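You operate a simulated robot arm through the tools that you are given. There is no shell and no other tool.

Carry out the task below with a simulated robot arm. There is one attempt and no reset: what you move stays moved.

JOB
Level the surface plate and stand the setting block on it.
Fine: first the spool to the bench top; turn both knobs; bubble between the marks. Set down upright: setting block.

The check looks at the end state, three seconds after you hand in, the way a careful person would. Anything else that was tipped, shoved, dropped, spilled or broken makes it a failure.

ROBOT AND FRAMES
A 6-joint arm with a two-finger parallel gripper, fixed in place. Base frame: the origin is on the floor under the middle of its stand, x ahead of it, y to its left, z up; the work surface is at about z = 0.8. Units: m, rad, N and s.
With the tool pointing down near the work surface it reaches from about 0.24 to 0.64 m from the base axis. Its first joint turns from -1.152 to 1.152 rad. Payload 2.7 kg.
The tool frame sits at the grasp point between the pads (the TCP): z along the fingers, y along the line on which they close. The tips reach 0.023 m beyond it. Largest opening 0.094 m; finger width 0.038, thickness 0.01; the body of the gripper, 0.054 by 0.096 m, starts 0.039 m behind the TCP.
Orientation is that of the tool frame in the base frame, as a unit quaternion [x, y, z, w]. With the fingers straight down and closing along the base's y, the tool's x points along the base's -x, its y along +y and its z along -z.

CONTROLS
- The arm moves only by the tool jog_arm. Its argument "moves" is a list of rows, each a list of 7 numbers: the shift along the tool's x, y, z in mm, then the turn, a rotation vector about the tool's x, y, z in rad, then the finger opening in mm, from 0 to 94. In form: [[x, y, z, ax, ay, az, grip], ...]. A call has 1 to 20 rows; each row is the pose to reach, as a shift and turn from the pose commanded when the call began, along the tool's axes at that moment. A row lasts 0.2 s, in which the tool goes at most 0.05 m and 0.15 rad; a call with a longer step from one row to the next is refused whole, and so is a gripper value outside its range. Where a pose cannot be reached the arm comes as near as it can. A force on the tool above 50 N (or 10 N above the force at the start of the call, whichever is more), or a blocked arm, ends the call early, and 0.2 s more pass. The fingers move at their own pace (about 0.045 m/s each) and stop on an object; they squeeze with about 33 N. The grip force told is the motor's: it shows also when the fingers shut on nothing. Time passes only in rows, and 0.2 s behind the last, so rows that repeat a pose let the fingers close. It gives the time, the measured TCP pose, the force on the tool (base axes), the opening and the grip force at its end, in the units of the frame above (readings bear some noise), with the torque about the TCP (base axes, N m) and any sound that the robot's microphone picked up.
- Cameras (640 x 400 px; columns grow to the right, rows downward): "scene" is fixed at [0.0802, -0.4371, 1.3915]; the picture's right is [0.76, -0.65, 0.00], its down [-0.39, -0.46, -0.80] and it looks along [0.52, 0.61, -0.60] (base axes); focal length 315 px, centre (320, 200). "wrist" rides on the gripper at [0.086, 0.016, -0.075] in the tool frame; the picture's right is [-0.18, 0.98, 0.00], its down [-0.58, -0.11, -0.81] and it looks along [-0.79, -0.15, 0.59] (tool axes); focal length 243 px, centre (320, 200). There is no depth. A picture from a camera that has moved, and an enlarged one, comes with that camera's place and axes in the base frame and with its lens. The place of the scene camera against the robot may be out by one fixed shift of up to 0.012 m in any direction.
- snapshot(camera): a new picture of that camera. The clock stands still meanwhile.
- inspect(camera, box): a new picture of the part [left, top, right, bottom] of that camera's present view, enlarged. The clock stands still meanwhile.
- job_done(): hands the job in; it is judged then, once.

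Nothing tells you positions but the pictures and the camera data. Unless the task says otherwise, let go and move clear before handing in.

The tools are called after ">>>" as a command line: name --pt "numbers of a row" for each row, then --argument value for the rest, lists and objects as JSON in quotes. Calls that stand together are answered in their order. jog_arm: Moves the arm, as the interface text tells. Its arguments: {"type":"object","properties":{"moves":{"type":"array","items":{"type":"array","items":{"type":"number"}}}},"required":["moves"]} The other tools are called the same way: snapshot (camera) takes a picture; inspect (camera, box) takes an enlarged picture of a part of a camera's view; job_done () hands the job in.

At the start:

```text
time_s: 0.0
ee_pos: [0.4734, 0.0203, 1.1171]
tool_rot: [-0.002, 1.0, -0.001, 0.0]
wrist_force: [-0.5, 0.1, -0.8]
moment: [-0.01, -0.03, -0.05]
width: 0.0938
grip_force: 0.1
```

scene: 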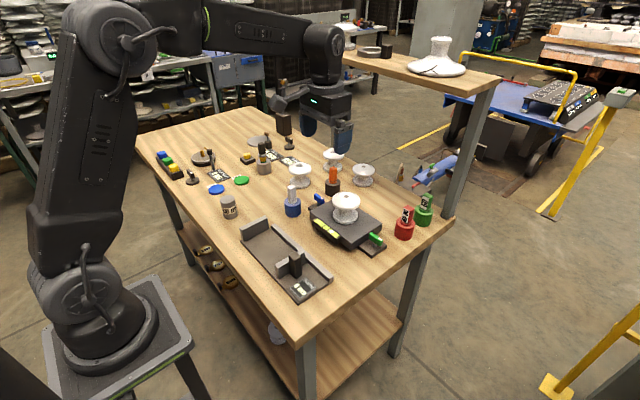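
wrist: 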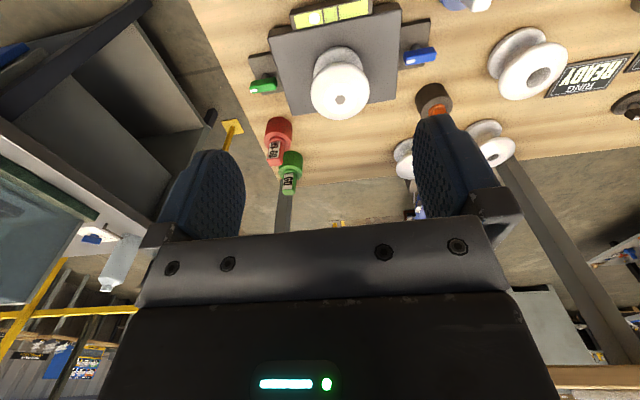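

I see a bench with a dark surface plate carrying a white spool, a yellow bubble level on its near edge, and knobs (green, blue) at the sides. I'll take enlarged views before moving anything.

>>> inspect --camera "scene" --box '[280, 160, 440, 260]'

>>> inspect --camera "scene" --box '[140, 120, 300, 220]'

>>> inspect --camera "scene" --box '[220, 200, 380, 300]'

>>> inspect --camera "wrist" --box '[220, 0, 460, 150]'

```text
4.00 times, centred on (360, 210) of scene
camera zoom: at [0.0802, -0.4371, 1.3915], right [0.76, -0.65, 0.0], down [-0.39, -0.46, -0.8], along [0.52, 0.61, -0.6], focal length 1259 px, centre (160, 160)
```

zoom: 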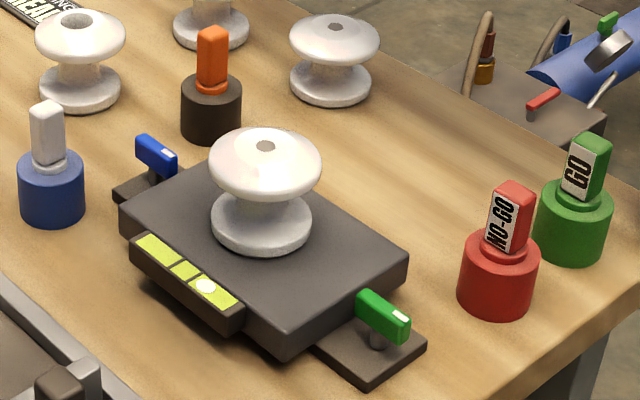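

```text
4.00 times, centred on (220, 170) of scene
camera zoom: at [0.0802, -0.4371, 1.3915], right [0.76, -0.65, 0.0], down [-0.39, -0.46, -0.8], along [0.52, 0.61, -0.6], focal length 1259 px, centre (720, 320)
```

zoom: 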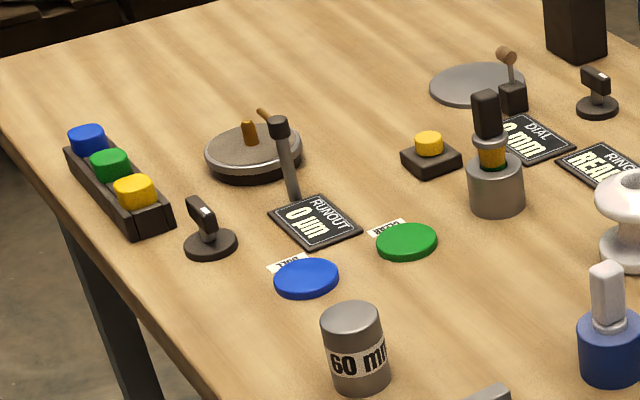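

```text
4.00 times, centred on (300, 250) of scene
camera zoom: at [0.0802, -0.4371, 1.3915], right [0.76, -0.65, 0.0], down [-0.39, -0.46, -0.8], along [0.52, 0.61, -0.6], focal length 1259 px, centre (400, 0)
```

zoom: 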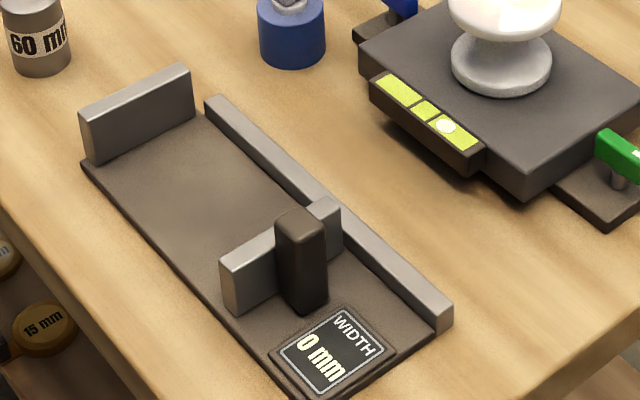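

```text
2.67 times, centred on (340, 75) of wrist
camera zoom: at [0.387, 0.0359, 1.1917], right [0.18, 0.98, 0.0], down [0.58, -0.11, 0.81], along [0.79, -0.15, -0.59], focal length 647 px, centre (267, 533)
```

zoom: 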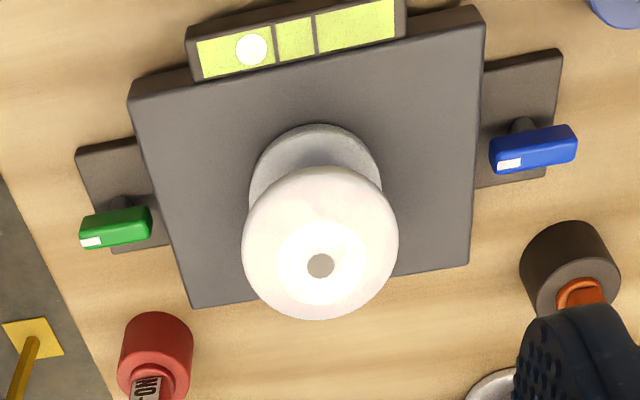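

The plate is near (0.57, 0.02) with the spool on it, and its bubble sits toward the green knob on the -y side. I'll pull the arm back and lower it to get clearer views of the plate, the knobs and the rest of the bench.

>>> jog_arm --pt "40 0 0 0 0 0 94" --pt "80 0 20 0 0 0 94" --pt "120 0 50 0 0 0 94" --pt "130 0 70 0 0 0 94" --pt "130 0 70 0 0 0 94"

>>> snapshot --camera "wrist"

>>> snapshot --camera "scene"

```text
time_s: 1.2
ee_pos: [0.342, 0.0215, 1.046]
tool_rot: [-0.001, 1.0, 0.001, 0.001]
wrist_force: [0.2, 0.7, 0.6]
moment: [0.0, -0.02, 0.03]
width: 0.0939
grip_force: 0.0
```

```text
taken
camera wrist: at [0.2561, 0.0372, 1.1213], right [0.18, 0.98, 0.0], down [0.58, -0.11, 0.81], along [0.79, -0.15, -0.59], focal length 243 px, centre (320, 200)
```

wrist: 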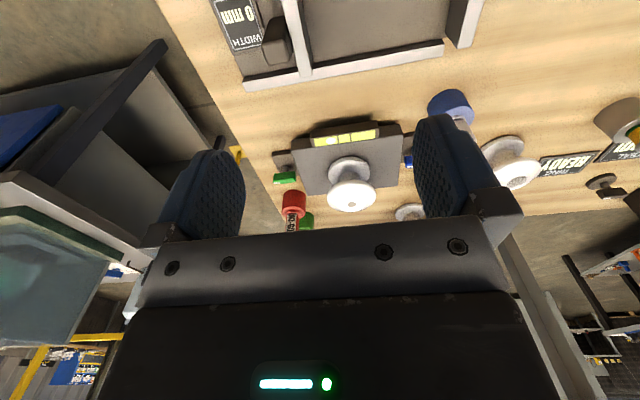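

```text
taken
```

scene: 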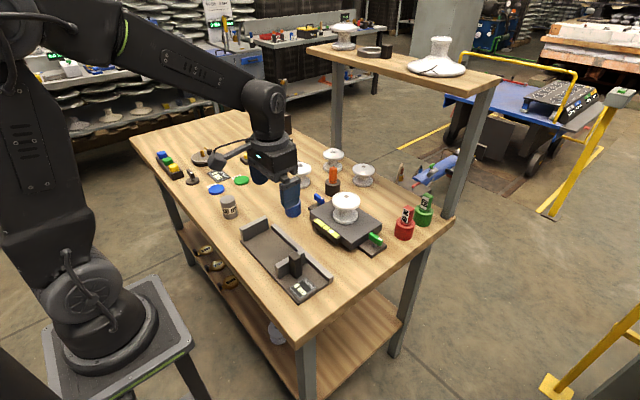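

The new view shows the plate and spool between the fingers. I'll zoom in on the plate, the upper and lower shelves, and the 60 mm cylinder to work out which object is the setting block.

>>> inspect --camera "scene" --box '[300, 10, 500, 135]'

>>> inspect --camera "scene" --box '[170, 220, 330, 360]'

>>> inspect --camera "scene" --box '[190, 170, 270, 230]'

>>> inspect --camera "wrist" --box '[240, 90, 440, 220]'

```text
3.20 times, centred on (400, 72) of scene
camera zoom: at [0.0802, -0.4371, 1.3915], right [0.76, -0.65, 0.0], down [-0.39, -0.46, -0.8], along [0.52, 0.61, -0.6], focal length 1007 px, centre (64, 608)
```

zoom: 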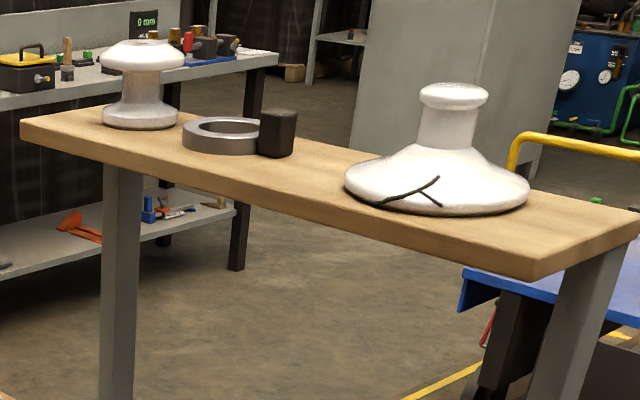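

```text
2.86 times, centred on (250, 290) of scene
camera zoom: at [0.0802, -0.4371, 1.3915], right [0.76, -0.65, 0.0], down [-0.39, -0.46, -0.8], along [0.52, 0.61, -0.6], focal length 899 px, centre (520, -57)
```

zoom: 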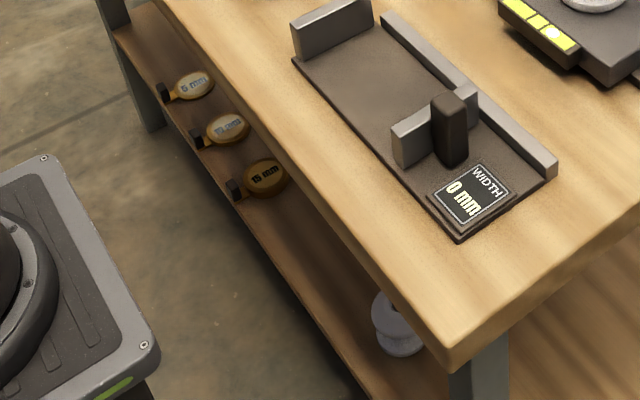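

```text
6.67 times, centred on (230, 200) of scene
camera zoom: at [0.0802, -0.4371, 1.3915], right [0.76, -0.65, 0.0], down [-0.39, -0.46, -0.8], along [0.52, 0.61, -0.6], focal length 2098 px, centre (920, 200)
```

zoom: 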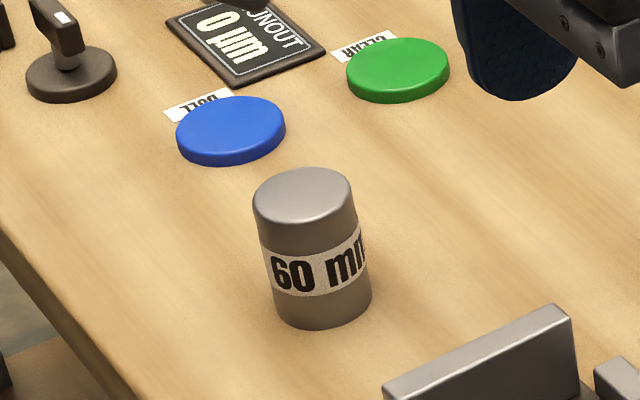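

```text
3.08 times, centred on (340, 155) of wrist
camera zoom: at [0.2561, 0.0372, 1.1213], right [0.18, 0.98, 0.0], down [0.58, -0.11, 0.81], along [0.79, -0.15, -0.59], focal length 746 px, centre (258, 338)
```

zoom: 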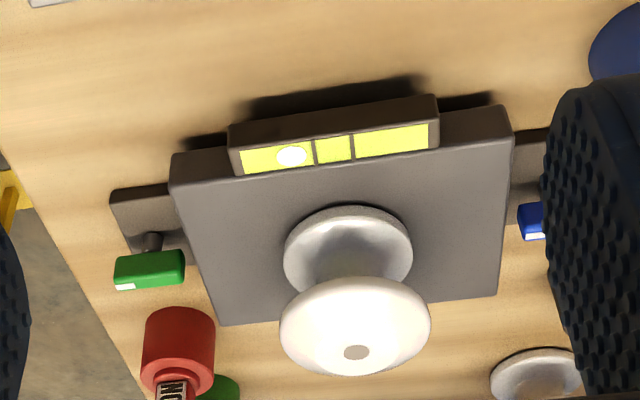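

The 60 mm grey cylinder near (0.345, 0.286) looks like the setting block. Triangulation puts the spool at about (0.559, 0.029) with its top near z 0.91, the green knob at about (0.559, -0.082), and the blue knob at about (0.56, 0.143). Next I'll hover above the spool for a close look.

>>> jog_arm --pt "-45 1 0 0 0 0 94" --pt "-90 3 0 0 0 0 94" --pt "-135 5 10 0 0 0 94" --pt "-180 6 25 0 0 0 94" --pt "-217 7.5 46 0 0 0 94" --pt "-217 7.5 46 0 0 0 94"

>>> snapshot --camera "wrist"

>>> snapshot --camera "scene"

```text
time_s: 2.6
ee_pos: [0.5605, 0.0258, 1.0063]
tool_rot: [0.0, 1.0, -0.001, 0.0]
wrist_force: [-0.1, -0.4, -0.3]
moment: [-0.02, 0.01, 0.01]
width: 0.0939
grip_force: 0.1
```

```text
taken
camera wrist: at [0.4746, 0.0421, 1.081], right [0.18, 0.98, 0.0], down [0.58, -0.11, 0.81], along [0.79, -0.15, -0.59], focal length 243 px, centre (320, 200)
```

wrist: 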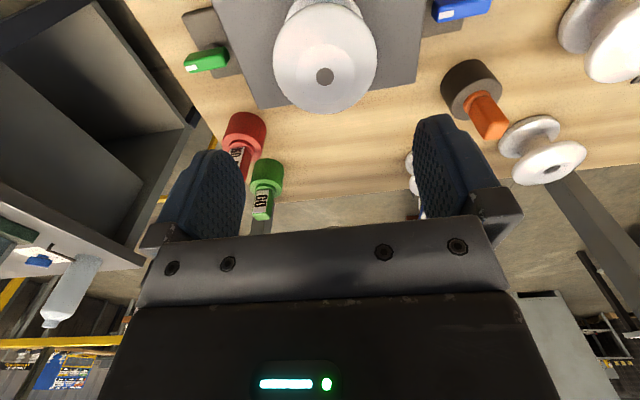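

```text
taken
```

scene: 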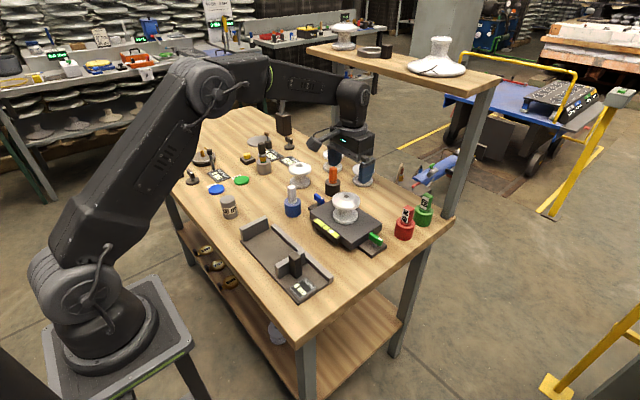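

The spool's hole projects to about (0.560, 0.030), which agrees with my earlier estimate. I'll shift 3 mm in y and come down partway to check alignment and height.

>>> jog_arm --pt "0 3 20 0 0 0 94" --pt "0 3 40 0 0 0 94" --pt "0 3 50 0 0 0 94" --pt "0 3 50 0 0 0 94" --pt "0 3 50 0 0 0 94"

>>> snapshot --camera "wrist"

>>> inspect --camera "scene" --box '[280, 140, 440, 260]'

```text
time_s: 3.8
ee_pos: [0.5602, 0.0319, 0.9515]
tool_rot: [-0.002, 1.0, -0.001, 0.001]
wrist_force: [-0.6, -0.2, 0.1]
moment: [0.0, 0.01, 0.0]
width: 0.094
grip_force: 0.1
```

```text
taken
camera wrist: at [0.4743, 0.0471, 1.0274], right [0.18, 0.98, 0.0], down [0.58, -0.11, 0.81], along [0.79, -0.15, -0.59], focal length 243 px, centre (320, 200)
```

wrist: 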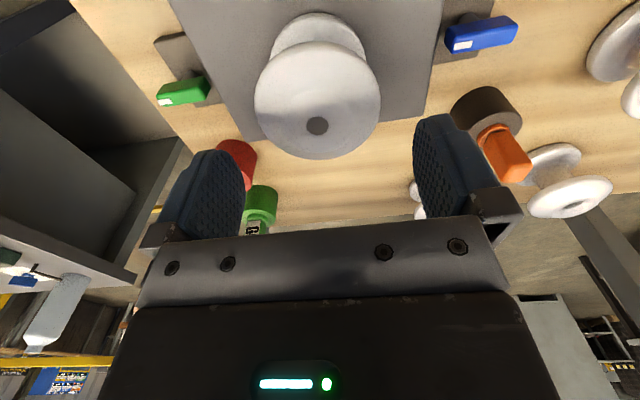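

```text
3.33 times, centred on (360, 200) of scene
camera zoom: at [0.0802, -0.4371, 1.3915], right [0.76, -0.65, 0.0], down [-0.39, -0.46, -0.8], along [0.52, 0.61, -0.6], focal length 1049 px, centre (187, 200)
```

zoom: 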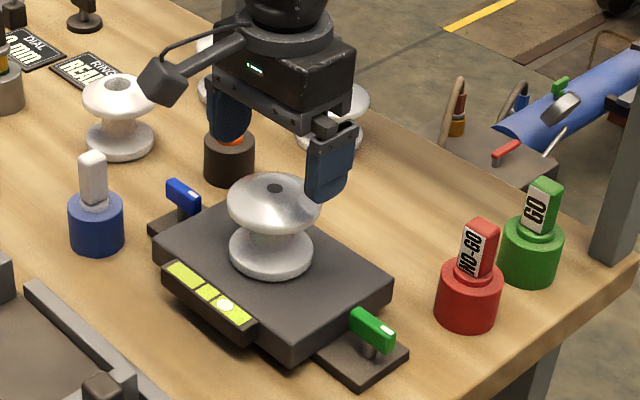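

The spool's top is about z 0.91 at (0.560, 0.030), and the open fingers straddle it with roughly 9 mm spare on each side. I'll descend so the pads meet the widest part of the top flange, then close.

>>> jog_arm --pt "0 -1 15 0 0 0 94" --pt "0 -1 30 0 0 0 94" --pt "0 -1 45 0 0 0 94" --pt "0 -1 58 0 0 0 94" --pt "0 -1 58 0 0 0 94" --pt "0 -1 58 0 0 0 94"

>>> snapshot --camera "wrist"

>>> inspect --camera "scene" --box '[280, 140, 440, 260]'

```text
time_s: 5.2
ee_pos: [0.5615, 0.0292, 0.8954]
tool_rot: [0.0, 1.0, 0.0, 0.001]
wrist_force: [0.0, -0.8, 0.5]
moment: [0.02, 0.02, -0.01]
width: 0.0941
grip_force: 0.2
```

```text
taken
camera wrist: at [0.4742, 0.0464, 0.9695], right [0.18, 0.98, 0.0], down [0.58, -0.11, 0.81], along [0.79, -0.15, -0.59], focal length 243 px, centre (320, 200)
```

wrist: 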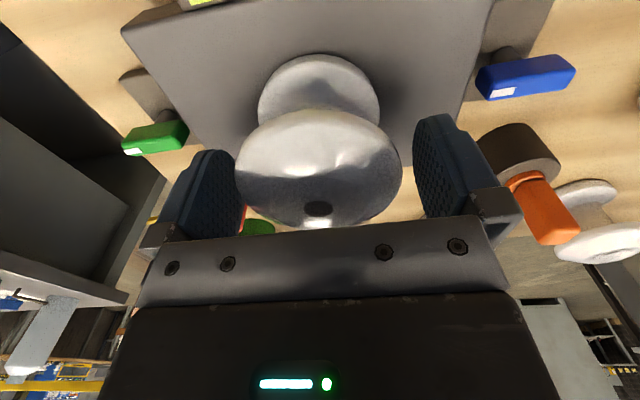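

```text
3.33 times, centred on (360, 200) of scene
camera zoom: at [0.0802, -0.4371, 1.3915], right [0.76, -0.65, 0.0], down [-0.39, -0.46, -0.8], along [0.52, 0.61, -0.6], focal length 1049 px, centre (187, 200)
```

zoom: 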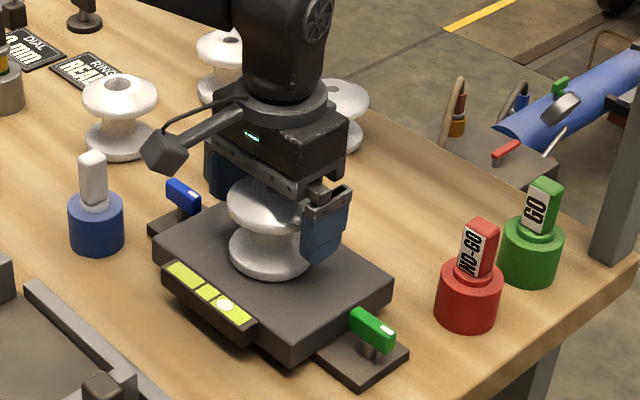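

The pads are on both sides of the top flange at about TCP height. I'll close on it now.

>>> jog_arm --pt "0 0 0 0 0 0 80" --pt "0 0 0 0 0 0 65" --pt "0 0 0 0 0 0 50" --pt "0 0 0 0 0 0 50"

>>> snapshot --camera "wrist"

```text
time_s: 6.2
ee_pos: [0.56, 0.0312, 0.8945]
tool_rot: [-0.001, 1.0, -0.001, 0.001]
wrist_force: [0.3, -1.1, 0.3]
moment: [-0.16, 0.01, 0.03]
width: 0.0751
grip_force: 33.1
```

```text
taken
camera wrist: at [0.4743, 0.0463, 0.9697], right [0.18, 0.98, 0.0], down [0.58, -0.11, 0.81], along [0.79, -0.15, -0.59], focal length 243 px, centre (320, 200)
```

wrist: 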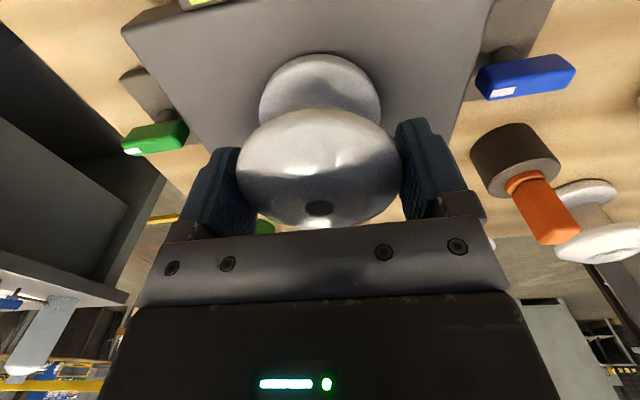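

The grip is holding at 75 mm with 33 N. I'll lift straight up and check that the spool comes along without slipping or tilting.

>>> jog_arm --pt "0 0 -5 0 0 0 50" --pt "0 0 -12 0 0 0 50" --pt "0 0 -25 0 0 0 50" --pt "0 0 -40 0 0 0 50" --pt "0 0 -60 0 0 0 50" --pt "0 0 -80 0 0 0 50" --pt "0 0 -80 0 0 0 50"

>>> snapshot --camera "wrist"

>>> snapshot --camera "scene"

```text
time_s: 7.8
ee_pos: [0.5606, 0.0304, 0.9748]
tool_rot: [-0.001, 1.0, -0.001, 0.0]
wrist_force: [0.3, -0.4, -5.1]
moment: [-0.03, 0.02, -0.02]
width: 0.0753
grip_force: 33.0
```

```text
taken
camera wrist: at [0.4746, 0.0459, 1.049], right [0.18, 0.98, 0.0], down [0.58, -0.11, 0.81], along [0.79, -0.15, -0.59], focal length 243 px, centre (320, 200)
```

wrist: 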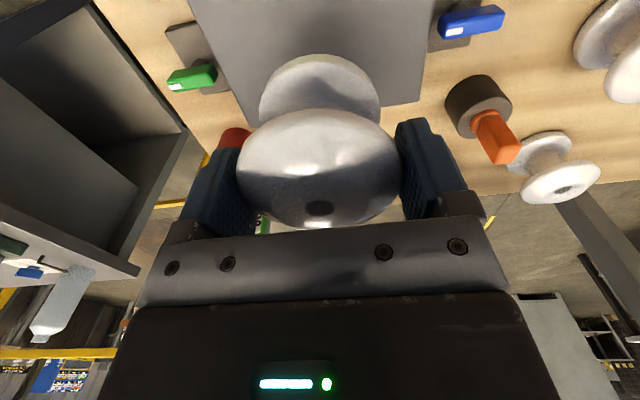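

```text
taken
```

scene: 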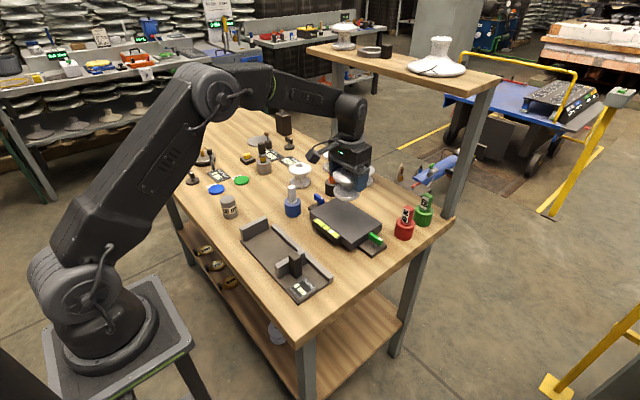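

The spool is held level and weighs about 0.5 kg. I'll carry it over to the clear patch of bench near (0.46, 0.30), staying well above the blue plug.

>>> jog_arm --pt "0 0 -15 0 0 0 50" --pt "5 10 -30 0 0 0 50" --pt "15 40 -30 0 0 0 50" --pt "27 75 -30 0 0 0 50" --pt "40 110 -30 0 0 0 50" --pt "53 145 -30 0 0 0 50" --pt "66 180 -30 0 0 0 50" --pt "79 215 -30 0 0 0 50" --pt "92 250 -30 0 0 0 50" --pt "100 270 -30 0 0 0 50" --pt "100 270 -30 0 0 0 50"

>>> snapshot --camera "wrist"

>>> snapshot --camera "scene"

```text
time_s: 10.2
ee_pos: [0.4597, 0.2997, 1.0025]
tool_rot: [0.001, 1.0, 0.0, 0.0]
wrist_force: [-0.9, 0.2, -3.5]
moment: [0.03, 0.0, 0.02]
width: 0.0752
grip_force: 32.6
```

```text
taken
camera wrist: at [0.374, 0.3165, 1.0772], right [0.18, 0.98, 0.0], down [0.58, -0.11, 0.81], along [0.79, -0.15, -0.59], focal length 243 px, centre (320, 200)
```

wrist: 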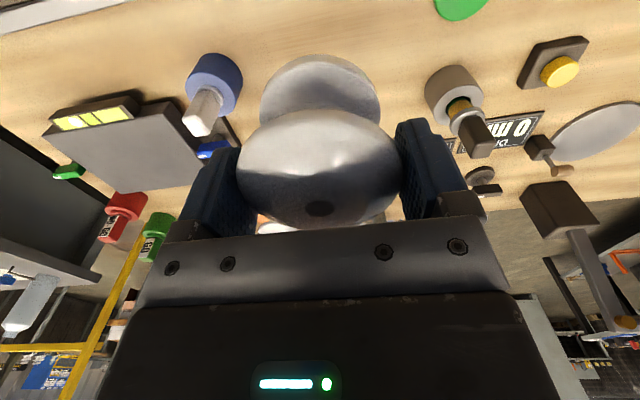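

```text
taken
```

scene: 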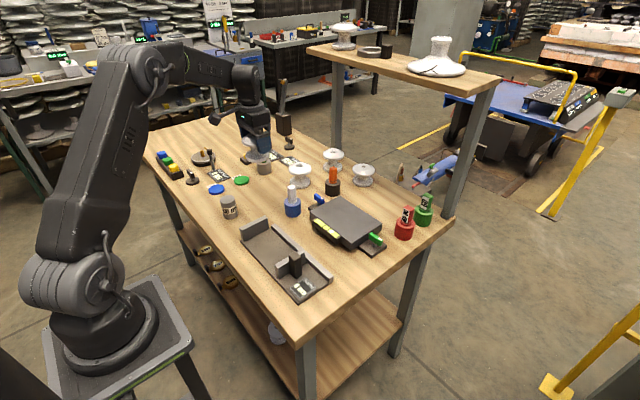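

The spool hovers over a clear patch, with the blue plug about 0.12 m away and the grey plug about 0.15 m away. I'll lower it most of the way and then creep the last stretch.

>>> jog_arm --pt "0 0 25 0 0 0 50" --pt "0 0 50 0 0 0 50" --pt "0 0 75 0 0 0 50" --pt "0 0 100 0 0 0 50" --pt "0 0 118 0 0 0 50" --pt "0 0 128 0 0 0 50" --pt "0 0 130 0 0 0 50" --pt "0 0 130 0 0 0 50"

>>> inspect --camera "scene" --box '[200, 120, 320, 220]'

>>> inspect --camera "scene" --box '[290, 180, 400, 260]'

```text
time_s: 12.0
ee_pos: [0.4597, 0.2997, 0.8737]
tool_rot: [0.0, 1.0, -0.001, 0.001]
wrist_force: [0.1, 0.3, -4.2]
moment: [-0.01, 0.01, -0.04]
width: 0.0753
grip_force: 32.6
```

```text
4.00 times, centred on (260, 170) of scene
camera zoom: at [0.0802, -0.437, 1.3915], right [0.76, -0.65, 0.0], down [-0.39, -0.46, -0.8], along [0.52, 0.61, -0.6], focal length 1259 px, centre (560, 320)
```

zoom: 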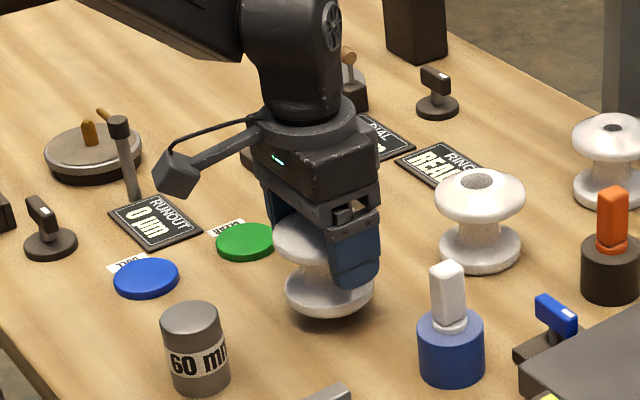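

```text
5.00 times, centred on (345, 220) of scene
camera zoom: at [0.0802, -0.437, 1.3915], right [0.76, -0.65, 0.0], down [-0.39, -0.46, -0.8], along [0.52, 0.61, -0.6], focal length 1573 px, centre (195, 100)
```

zoom: 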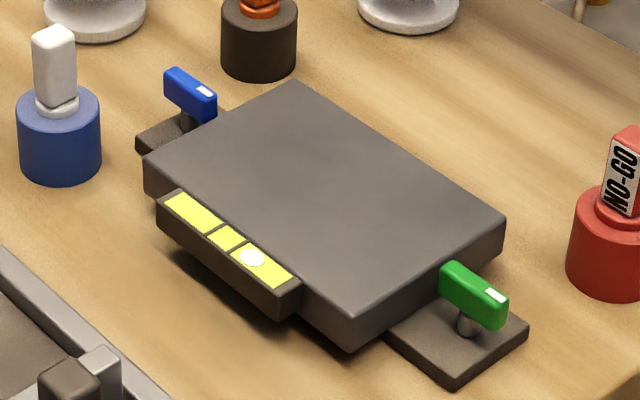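

The spool is close to the bench with its shadow nearly touching it. I'll creep down 4 mm per row and watch the force.

>>> jog_arm --pt "0 0 3 0 0 0 50" --pt "0 0 6 0 0 0 50" --pt "0 0 9 0 0 0 50" --pt "0 0 11 0 0 0 50" --pt "0 0 11 0 0 0 50"

>>> inspect --camera "scene" --box '[250, 170, 310, 220]'

```text
time_s: 13.2
ee_pos: [0.4607, 0.2991, 0.8625]
tool_rot: [-0.001, 1.0, 0.0, 0.0]
wrist_force: [-0.4, -0.4, -4.3]
moment: [-0.02, 0.01, -0.01]
width: 0.075
grip_force: 32.7
```

```text
8.00 times, centred on (280, 195) of scene
camera zoom: at [0.0802, -0.437, 1.3915], right [0.76, -0.65, 0.0], down [-0.39, -0.46, -0.8], along [0.52, 0.61, -0.6], focal length 2517 px, centre (640, 240)
```

zoom: 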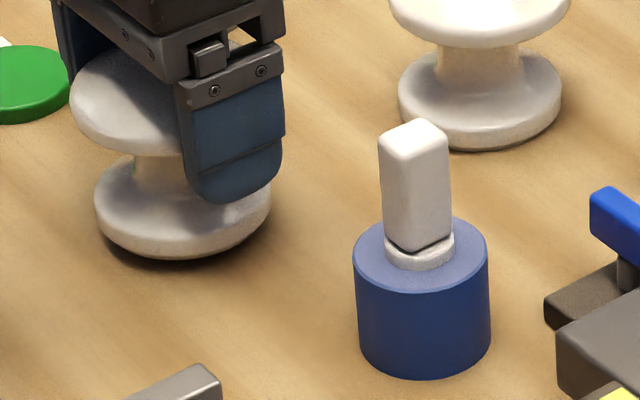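

Still slightly above the bench, with no contact force yet. I'll continue in 1.5 mm steps.

>>> jog_arm --pt "0 0 1.5 0 0 0 50" --pt "0 0 3 0 0 0 50" --pt "0 0 4 0 0 0 50" --pt "0 0 4 0 0 0 50"

```text
time_s: 14.2
ee_pos: [0.4603, 0.2994, 0.8584]
tool_rot: [-0.001, 1.0, 0.0, -0.001]
wrist_force: [0.2, -0.2, -3.9]
moment: [-0.01, 0.0, 0.02]
width: 0.0749
grip_force: 32.7
```

>>> jog_arm --pt "0 0 1 0 0 0 50" --pt "0 0 2 0 0 0 50" --pt "0 0 2 0 0 0 50"

>>> inspect --camera "scene" --box '[250, 170, 310, 220]'

```text
time_s: 15.0
ee_pos: [0.4603, 0.3007, 0.8555]
tool_rot: [-0.001, 1.0, 0.0, 0.001]
wrist_force: [0.0, -0.4, -4.0]
moment: [-0.02, 0.02, 0.03]
width: 0.0748
grip_force: 33.1
```

```text
8.00 times, centred on (280, 195) of scene
camera zoom: at [0.0802, -0.437, 1.3915], right [0.76, -0.65, 0.0], down [-0.39, -0.46, -0.8], along [0.52, 0.61, -0.6], focal length 2517 px, centre (640, 240)
```

zoom: 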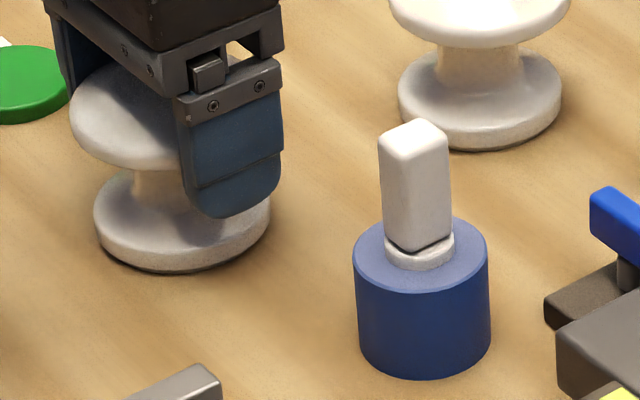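

The shadow gap is almost gone but the force still shows the full weight. I'll take a few more 1 mm steps.

>>> jog_arm --pt "0 0 0.7 0 0 0 50" --pt "0 0 1.4 0 0 0 50" --pt "0 0 1.4 0 0 0 50"

```text
time_s: 15.8
ee_pos: [0.459, 0.3003, 0.8547]
tool_rot: [0.0, 1.0, 0.0, 0.001]
wrist_force: [-2.9, -1.9, 3.1]
moment: [-0.17, 0.15, 0.03]
width: 0.0752
grip_force: 32.8
```

Contact: the vertical force went from -4 N to +3 N, so the spool is on the bench. I'll open the fingers and lift away.

>>> jog_arm --pt "0 0 0 0 0 0 80" --pt "0 0 0 0 0 0 94" --pt "0 0 0 0 0 0 94" --pt "0 0 0 0 0 0 94"

>>> snapshot --camera "wrist"

```text
time_s: 16.8
ee_pos: [0.4599, 0.2996, 0.8553]
tool_rot: [-0.001, 1.0, 0.0, 0.0]
wrist_force: [0.4, 0.3, -0.2]
moment: [-0.05, 0.02, -0.01]
width: 0.0938
grip_force: 0.0
```

```text
taken
camera wrist: at [0.3736, 0.3156, 0.9293], right [0.18, 0.98, 0.0], down [0.58, -0.11, 0.81], along [0.79, -0.15, -0.59], focal length 243 px, centre (320, 200)
```

wrist: 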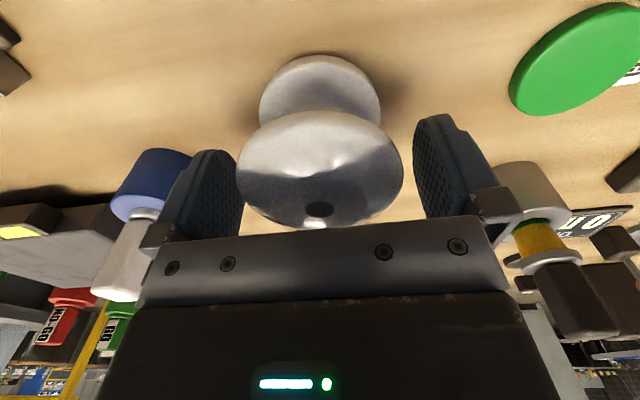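

The spool stands free on the bench. I'll lift clear and move over toward the plate to study the knobs up close.

>>> jog_arm --pt "0 0 -10 0 0 0 94" --pt "0 0 -30 0 0 0 94" --pt "0 0 -70 0 0 0 94" --pt "0 0 -110 0 0 0 94" --pt "0 0 -140 0 0 0 94" --pt "0 0 -140 0 0 0 94"

>>> snapshot --camera "scene"

>>> snapshot --camera "wrist"

```text
time_s: 18.2
ee_pos: [0.4625, 0.2975, 0.9982]
tool_rot: [-0.001, 1.0, 0.0, 0.001]
wrist_force: [0.0, 0.1, -0.5]
moment: [0.03, -0.02, 0.01]
width: 0.094
grip_force: 0.0
```

```text
taken
```

scene: 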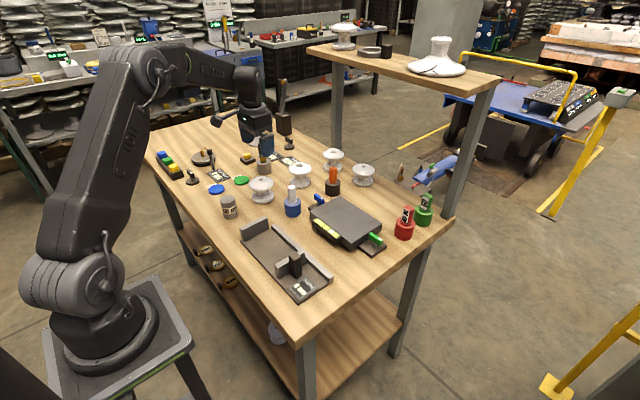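

```text
taken
camera wrist: at [0.3765, 0.3128, 1.0725], right [0.18, 0.98, 0.0], down [0.58, -0.11, 0.81], along [0.79, -0.15, -0.59], focal length 243 px, centre (320, 200)
```

wrist: 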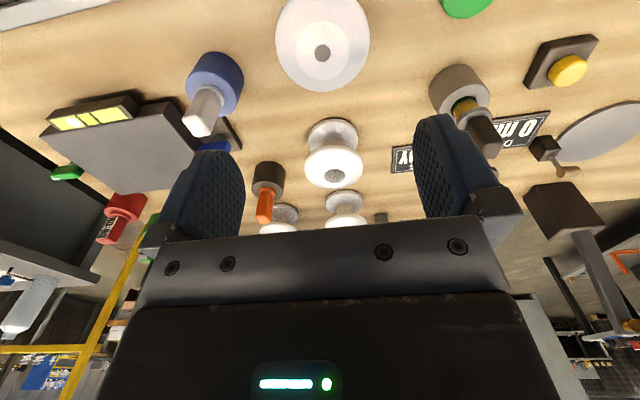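

The spool is standing clear. Now I'll move back in front of the plate for a close view of the vial and both knobs.

>>> jog_arm --pt "2 -45 0 0 0 0 94" --pt "4 -90 0 0 0 0 94" --pt "6 -135 0 0 0 0 94" --pt "8 -180 0 0 0 0 94" --pt "10 -225 0 0 0 0 94" --pt "15 -265 0 0 0 0 94" --pt "20 -270 0 0 0 0 94" --pt "20 -270 0 0 0 0 94"

>>> snapshot --camera "wrist"

>>> inspect --camera "wrist" --box '[230, 40, 430, 165]'

>>> inspect --camera "scene" --box '[300, 180, 400, 260]'

```text
time_s: 20.0
ee_pos: [0.4396, 0.0283, 0.9942]
tool_rot: [-0.001, 1.0, 0.0, 0.0]
wrist_force: [-0.8, 0.4, 0.3]
moment: [0.03, 0.01, -0.04]
width: 0.094
grip_force: 0.2
```

```text
taken
camera wrist: at [0.3534, 0.0446, 1.0683], right [0.18, 0.98, 0.0], down [0.58, -0.11, 0.81], along [0.79, -0.15, -0.59], focal length 243 px, centre (320, 200)
```

wrist: 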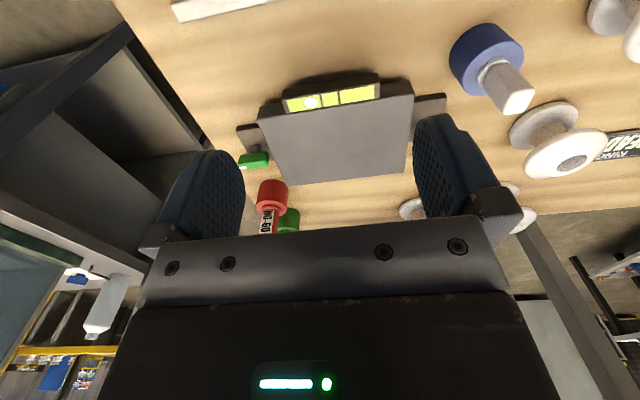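

```text
3.20 times, centred on (330, 102) of wrist
camera zoom: at [0.3534, 0.0446, 1.0683], right [0.18, 0.98, 0.0], down [0.58, -0.11, 0.81], along [0.79, -0.15, -0.59], focal length 776 px, centre (288, 512)
```

zoom: 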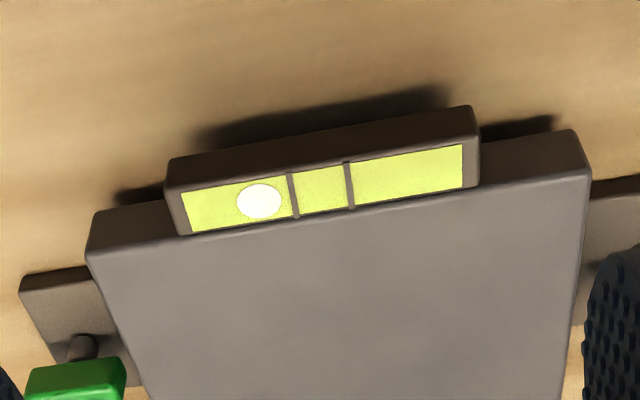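

```text
5.00 times, centred on (350, 220) of scene
camera zoom: at [0.0802, -0.4371, 1.3915], right [0.76, -0.65, 0.0], down [-0.39, -0.46, -0.8], along [0.52, 0.61, -0.6], focal length 1573 px, centre (170, 100)
```

zoom: 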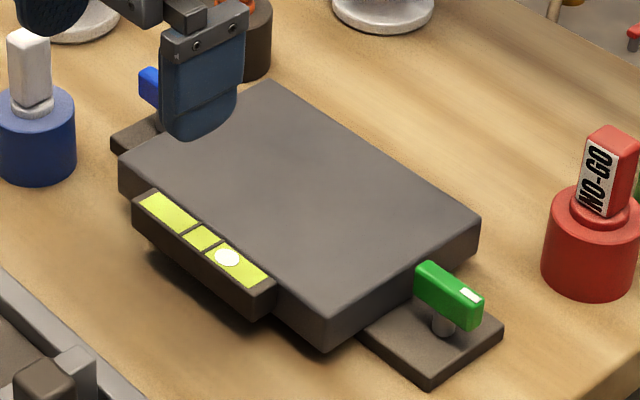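

The vial's marks and bubble are clear: the bubble sits outside the marks on the green side, so that side is high. I'll move above the green knob near (0.56, -0.08) and turn the tool a quarter turn so the fingers close across its bar.

>>> jog_arm --pt "-11 -10 0 0 0 -0.143 94" --pt "-22 -20 0 0 0 -0.286 94" --pt "-33 -30 0 0 0 -0.429 94" --pt "-44 -40 0 0 0 -0.572 94" --pt "-55 -50 0 0 0 -0.715 94" --pt "-66 -60 0 0 0 -0.858 94" --pt "-77 -70 5 0 0 -1.0 94" --pt "-88 -80 10 0 0 -1.143 94" --pt "-99 -90 15 0 0 -1.286 94" --pt "-110 -100 20 0 0 -1.429 94" --pt "-120 -110 30 0 0 -1.5708 94" --pt "-120 -110 34 0 0 -1.5708 94" --pt "-120 -110 34 0 0 -1.5708 94"

>>> snapshot --camera "wrist"

>>> snapshot --camera "scene"

```text
time_s: 22.8
ee_pos: [0.5615, -0.0818, 0.9599]
tool_rot: [-0.707, 0.707, -0.001, 0.001]
wrist_force: [-0.1, -0.7, 0.4]
moment: [-0.01, -0.01, -0.02]
width: 0.0939
grip_force: 0.0
```

```text
taken
camera wrist: at [0.5459, -0.1681, 1.035], right [-0.98, 0.18, 0.0], down [0.11, 0.58, 0.81], along [0.15, 0.79, -0.59], focal length 243 px, centre (320, 200)
```

wrist: 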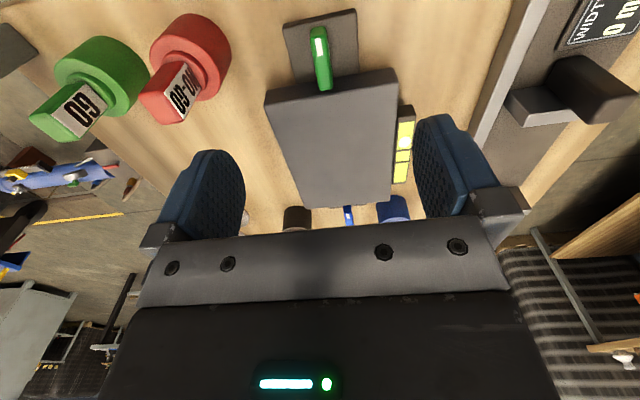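

```text
taken
```

scene: 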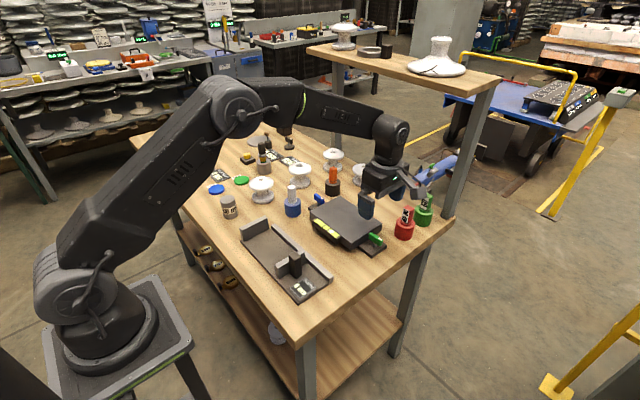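

The tool is now turned and hovers above the green bar, which projects to about (0.561, -0.083) and lies along y. I'll descend partway and zoom to confirm.

>>> jog_arm --pt "0 0 20 0 0 0 60" --pt "0 0 40 0 0 0 50" --pt "0 0 55 0 0 0 50" --pt "0 0 60 0 0 0 50" --pt "0 0 60 0 0 0 50"

>>> snapshot --camera "wrist"

>>> inspect --camera "scene" --box '[320, 190, 420, 260]'

```text
time_s: 24.0
ee_pos: [0.5621, -0.0796, 0.8995]
tool_rot: [0.708, -0.706, 0.0, -0.001]
wrist_force: [0.2, -0.1, -0.3]
moment: [0.01, 0.01, 0.0]
width: 0.0501
grip_force: 0.0
```

```text
taken
camera wrist: at [0.5456, -0.1664, 0.9752], right [-0.98, 0.18, 0.0], down [0.11, 0.58, 0.81], along [0.15, 0.79, -0.59], focal length 243 px, centre (320, 200)
```

wrist: 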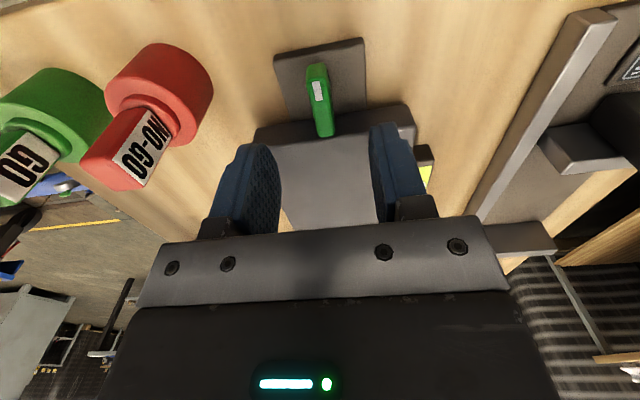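

```text
5.71 times, centred on (370, 225) of scene
camera zoom: at [0.0802, -0.4371, 1.3915], right [0.76, -0.65, 0.0], down [-0.39, -0.46, -0.8], along [0.52, 0.61, -0.6], focal length 1798 px, centre (34, 57)
```

zoom: 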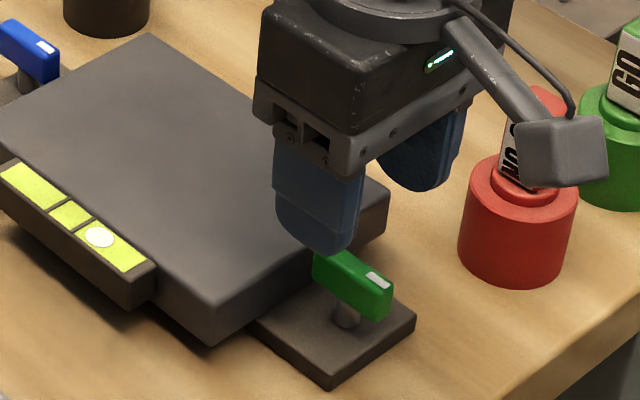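

The bar is centred between the fingers and lies slightly below plate-top height. I'll lower so only the fingertips flank it, staying clear of the plate edge.

>>> jog_arm --pt "0 0 12 0 0 0 40" --pt "0 0 24 0 0 0 40" --pt "0 0 36 0 0 0 40" --pt "0 0 44 0 0 0 40" --pt "0 0 47 0 0 0 40" --pt "0 0 47 0 0 0 40"

>>> snapshot --camera "wrist"

>>> inspect --camera "scene" --box '[320, 190, 420, 260]'

```text
time_s: 25.4
ee_pos: [0.5592, -0.081, 0.8535]
tool_rot: [-0.707, 0.708, -0.001, 0.0]
wrist_force: [0.6, -0.4, 0.0]
moment: [0.0, 0.02, -0.03]
width: 0.0399
grip_force: 0.1
```

```text
taken
camera wrist: at [0.5445, -0.1677, 0.928], right [-0.98, 0.18, 0.0], down [0.11, 0.58, 0.81], along [0.15, 0.79, -0.59], focal length 243 px, centre (320, 200)
```

wrist: 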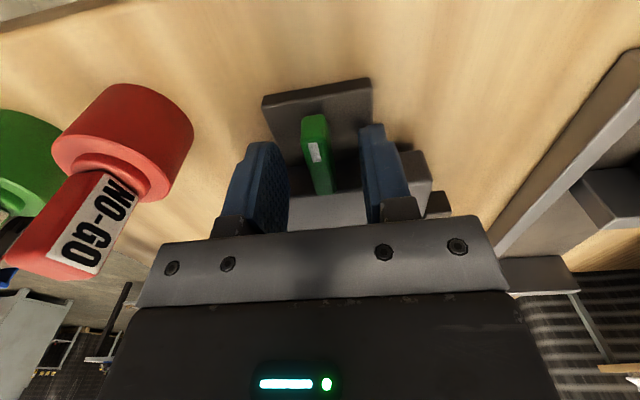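

```text
5.71 times, centred on (370, 225) of scene
camera zoom: at [0.0802, -0.4371, 1.3915], right [0.76, -0.65, 0.0], down [-0.39, -0.46, -0.8], along [0.52, 0.61, -0.6], focal length 1798 px, centre (34, 57)
```

zoom: 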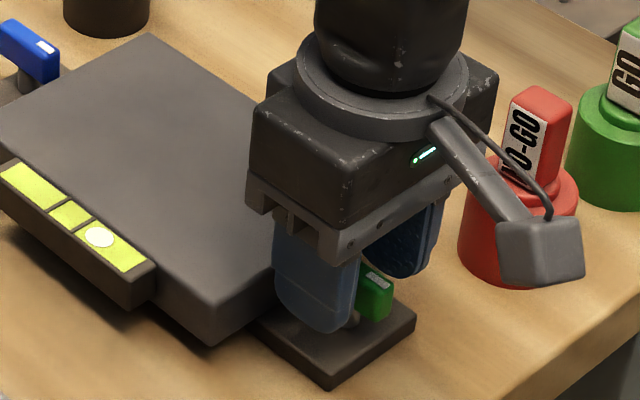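

The fingertips flank the bar well. I'll close on it.

>>> jog_arm --pt "0 0 0 0 0 0 20" --pt "0 0 0 0 0 0 5" --pt "0 0 0 0 0 0 5" --pt "0 0 0 0 0 0 5"

>>> snapshot --camera "wrist"

```text
time_s: 26.4
ee_pos: [0.5597, -0.0815, 0.8544]
tool_rot: [-0.707, 0.708, 0.0, 0.0]
wrist_force: [-5.9, 0.1, 2.1]
moment: [-0.13, 0.13, 0.0]
width: 0.0117
grip_force: 45.6
```

```text
taken
camera wrist: at [0.5442, -0.1677, 0.9282], right [-0.98, 0.18, 0.0], down [0.11, 0.58, 0.81], along [0.15, 0.79, -0.59], focal length 243 px, centre (320, 200)
```

wrist: 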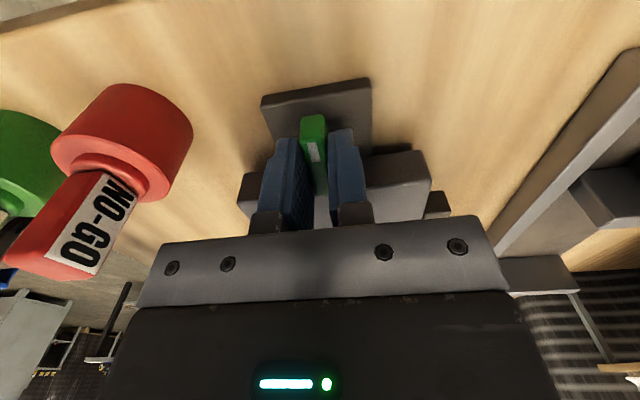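

I have the bar (12 mm wide) with a small 6 N side load, so I'll correct 1 mm. Then I'll turn the knob by +0.3 rad as a trial and see how the bubble moves.

>>> jog_arm --pt "0 1 0 0 0 0 5" --pt "0 1 0 0 0 0.1 5" --pt "0 1 0 0 0 0.2 5" --pt "0 1 0 0 0 0.3 5" --pt "0 1 0 0 0 0.3 5"

>>> snapshot --camera "wrist"

>>> inspect --camera "scene" --box '[300, 190, 400, 260]'

```text
time_s: 27.6
ee_pos: [0.5597, -0.0809, 0.8527]
tool_rot: [-0.594, 0.805, -0.001, 0.002]
wrist_force: [17.8, -2.7, -11.8]
moment: [-0.99, 0.51, 0.04]
width: 0.0118
grip_force: 45.0
```

```text
taken
camera wrist: at [0.5193, -0.159, 0.9281], right [-0.88, 0.47, 0.0], down [0.27, 0.52, 0.81], along [0.38, 0.71, -0.59], focal length 243 px, centre (320, 200)
```

wrist: 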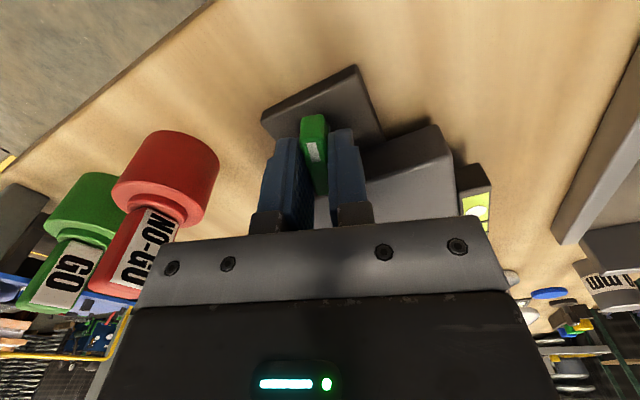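

```text
5.71 times, centred on (350, 225) of scene
camera zoom: at [0.0809, -0.4371, 1.3914], right [0.76, -0.65, 0.0], down [-0.39, -0.46, -0.8], along [0.52, 0.61, -0.6], focal length 1798 px, centre (149, 57)
```

zoom: 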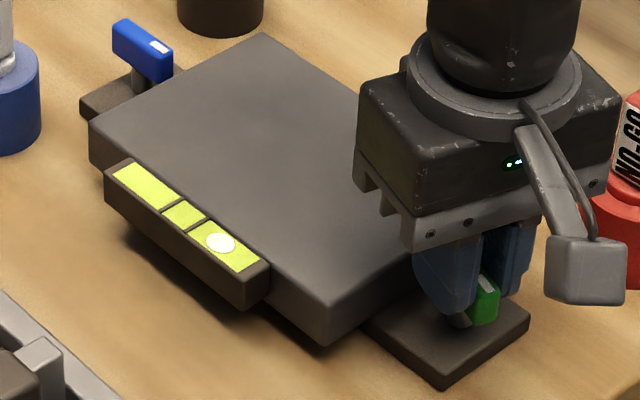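

Turning clockwise by 0.3 rad moved the bubble further out toward green, so the green knob must go the other way. I'll turn back to the start angle and check the side forces there.

>>> jog_arm --pt "0 0 0 0 0 -0.1 5" --pt "0 0 0 0 0 -0.2 5" --pt "0 0 0 0 0 -0.3 5" --pt "0 0 0 0 0 -0.3 5"

```text
time_s: 28.6
ee_pos: [0.5604, -0.0808, 0.8537]
tool_rot: [0.708, -0.707, 0.0, 0.0]
wrist_force: [13.3, -7.9, -14.9]
moment: [0.23, -0.14, 0.01]
width: 0.0117
grip_force: 44.6
```

With the arm this stiff, my 1 mm correction was too much, about 19 N per mm. I'll back most of it out and lower a touch to relieve the load.

>>> jog_arm --pt "0 -0.35 0.4 0 0 0 5" --pt "0 -0.7 0.8 0 0 0 5" --pt "0 -0.7 0.8 0 0 0 5"

>>> inspect --camera "scene" --box '[300, 190, 400, 260]'

```text
time_s: 29.4
ee_pos: [0.5595, -0.0799, 0.8529]
tool_rot: [-0.707, 0.707, 0.002, -0.001]
wrist_force: [-2.6, -15.2, -8.8]
moment: [0.88, -0.19, 0.02]
width: 0.0118
grip_force: 44.9
```

```text
5.71 times, centred on (350, 225) of scene
camera zoom: at [0.0802, -0.4375, 1.3914], right [0.76, -0.65, 0.0], down [-0.39, -0.46, -0.8], along [0.52, 0.61, -0.6], focal length 1798 px, centre (149, 57)
```

zoom: 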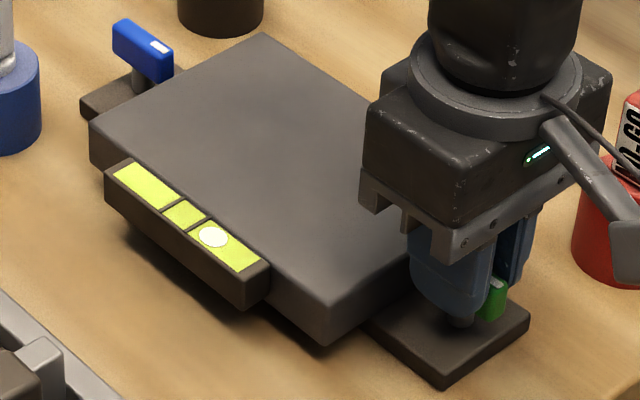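

The bubble is back at its starting spot. To avoid side loads I'll open the fingers to about 14 mm so they act as a loose wrench, then turn the knob counter-clockwise.

>>> jog_arm --pt "0 0 0 0 0 0 14" --pt "0 0 0 0 0 0 14" --pt "0 0 0 0 0 0 14"

>>> jog_arm --pt "0 0 0 0 0 -0.1 14" --pt "0 0 0 0 0 -0.2 14" --pt "0 0 0 0 0 -0.3 14" --pt "0 0 0 0 0 -0.4 14" --pt "0 0 0 0 0 -0.5 14" --pt "0 0 0 0 0 -0.5 14"

>>> inspect --camera "scene" --box '[300, 190, 400, 260]'

>>> snapshot --camera "wrist"

```text
time_s: 30.2
ee_pos: [0.5612, -0.0799, 0.8536]
tool_rot: [0.708, -0.707, 0.0, 0.0]
wrist_force: [0.0, 0.6, -0.6]
moment: [0.04, 0.05, -0.02]
width: 0.0144
grip_force: 0.3
```

```text
time_s: 31.6
ee_pos: [0.5603, -0.0807, 0.8525]
tool_rot: [0.861, -0.509, 0.0, -0.001]
wrist_force: [-0.2, -0.4, 0.2]
moment: [0.02, 0.01, 0.0]
width: 0.0142
grip_force: 0.3
```

```text
5.71 times, centred on (350, 225) of scene
camera zoom: at [0.0802, -0.4371, 1.3915], right [0.76, -0.65, 0.0], down [-0.39, -0.46, -0.8], along [0.52, 0.61, -0.6], focal length 1798 px, centre (149, 57)
```

zoom: 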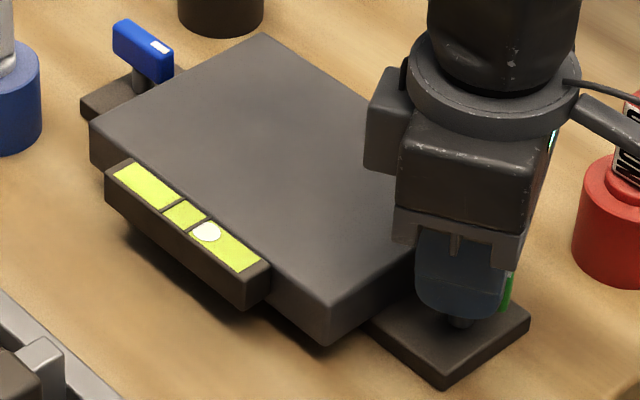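

```text
taken
camera wrist: at [0.588, -0.1642, 0.9281], right [-0.95, -0.31, 0.0], down [-0.19, 0.56, 0.81], along [-0.25, 0.77, -0.59], focal length 243 px, centre (320, 200)
```

wrist: 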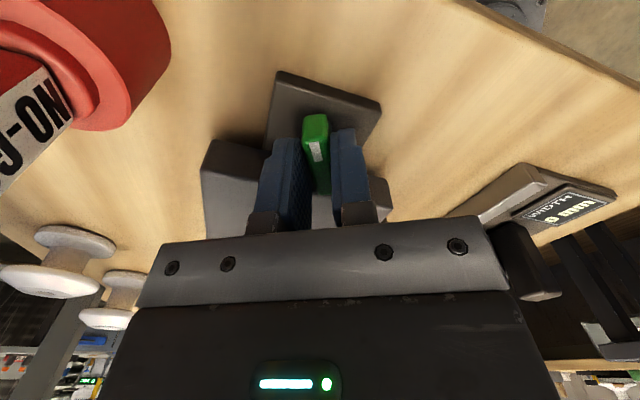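

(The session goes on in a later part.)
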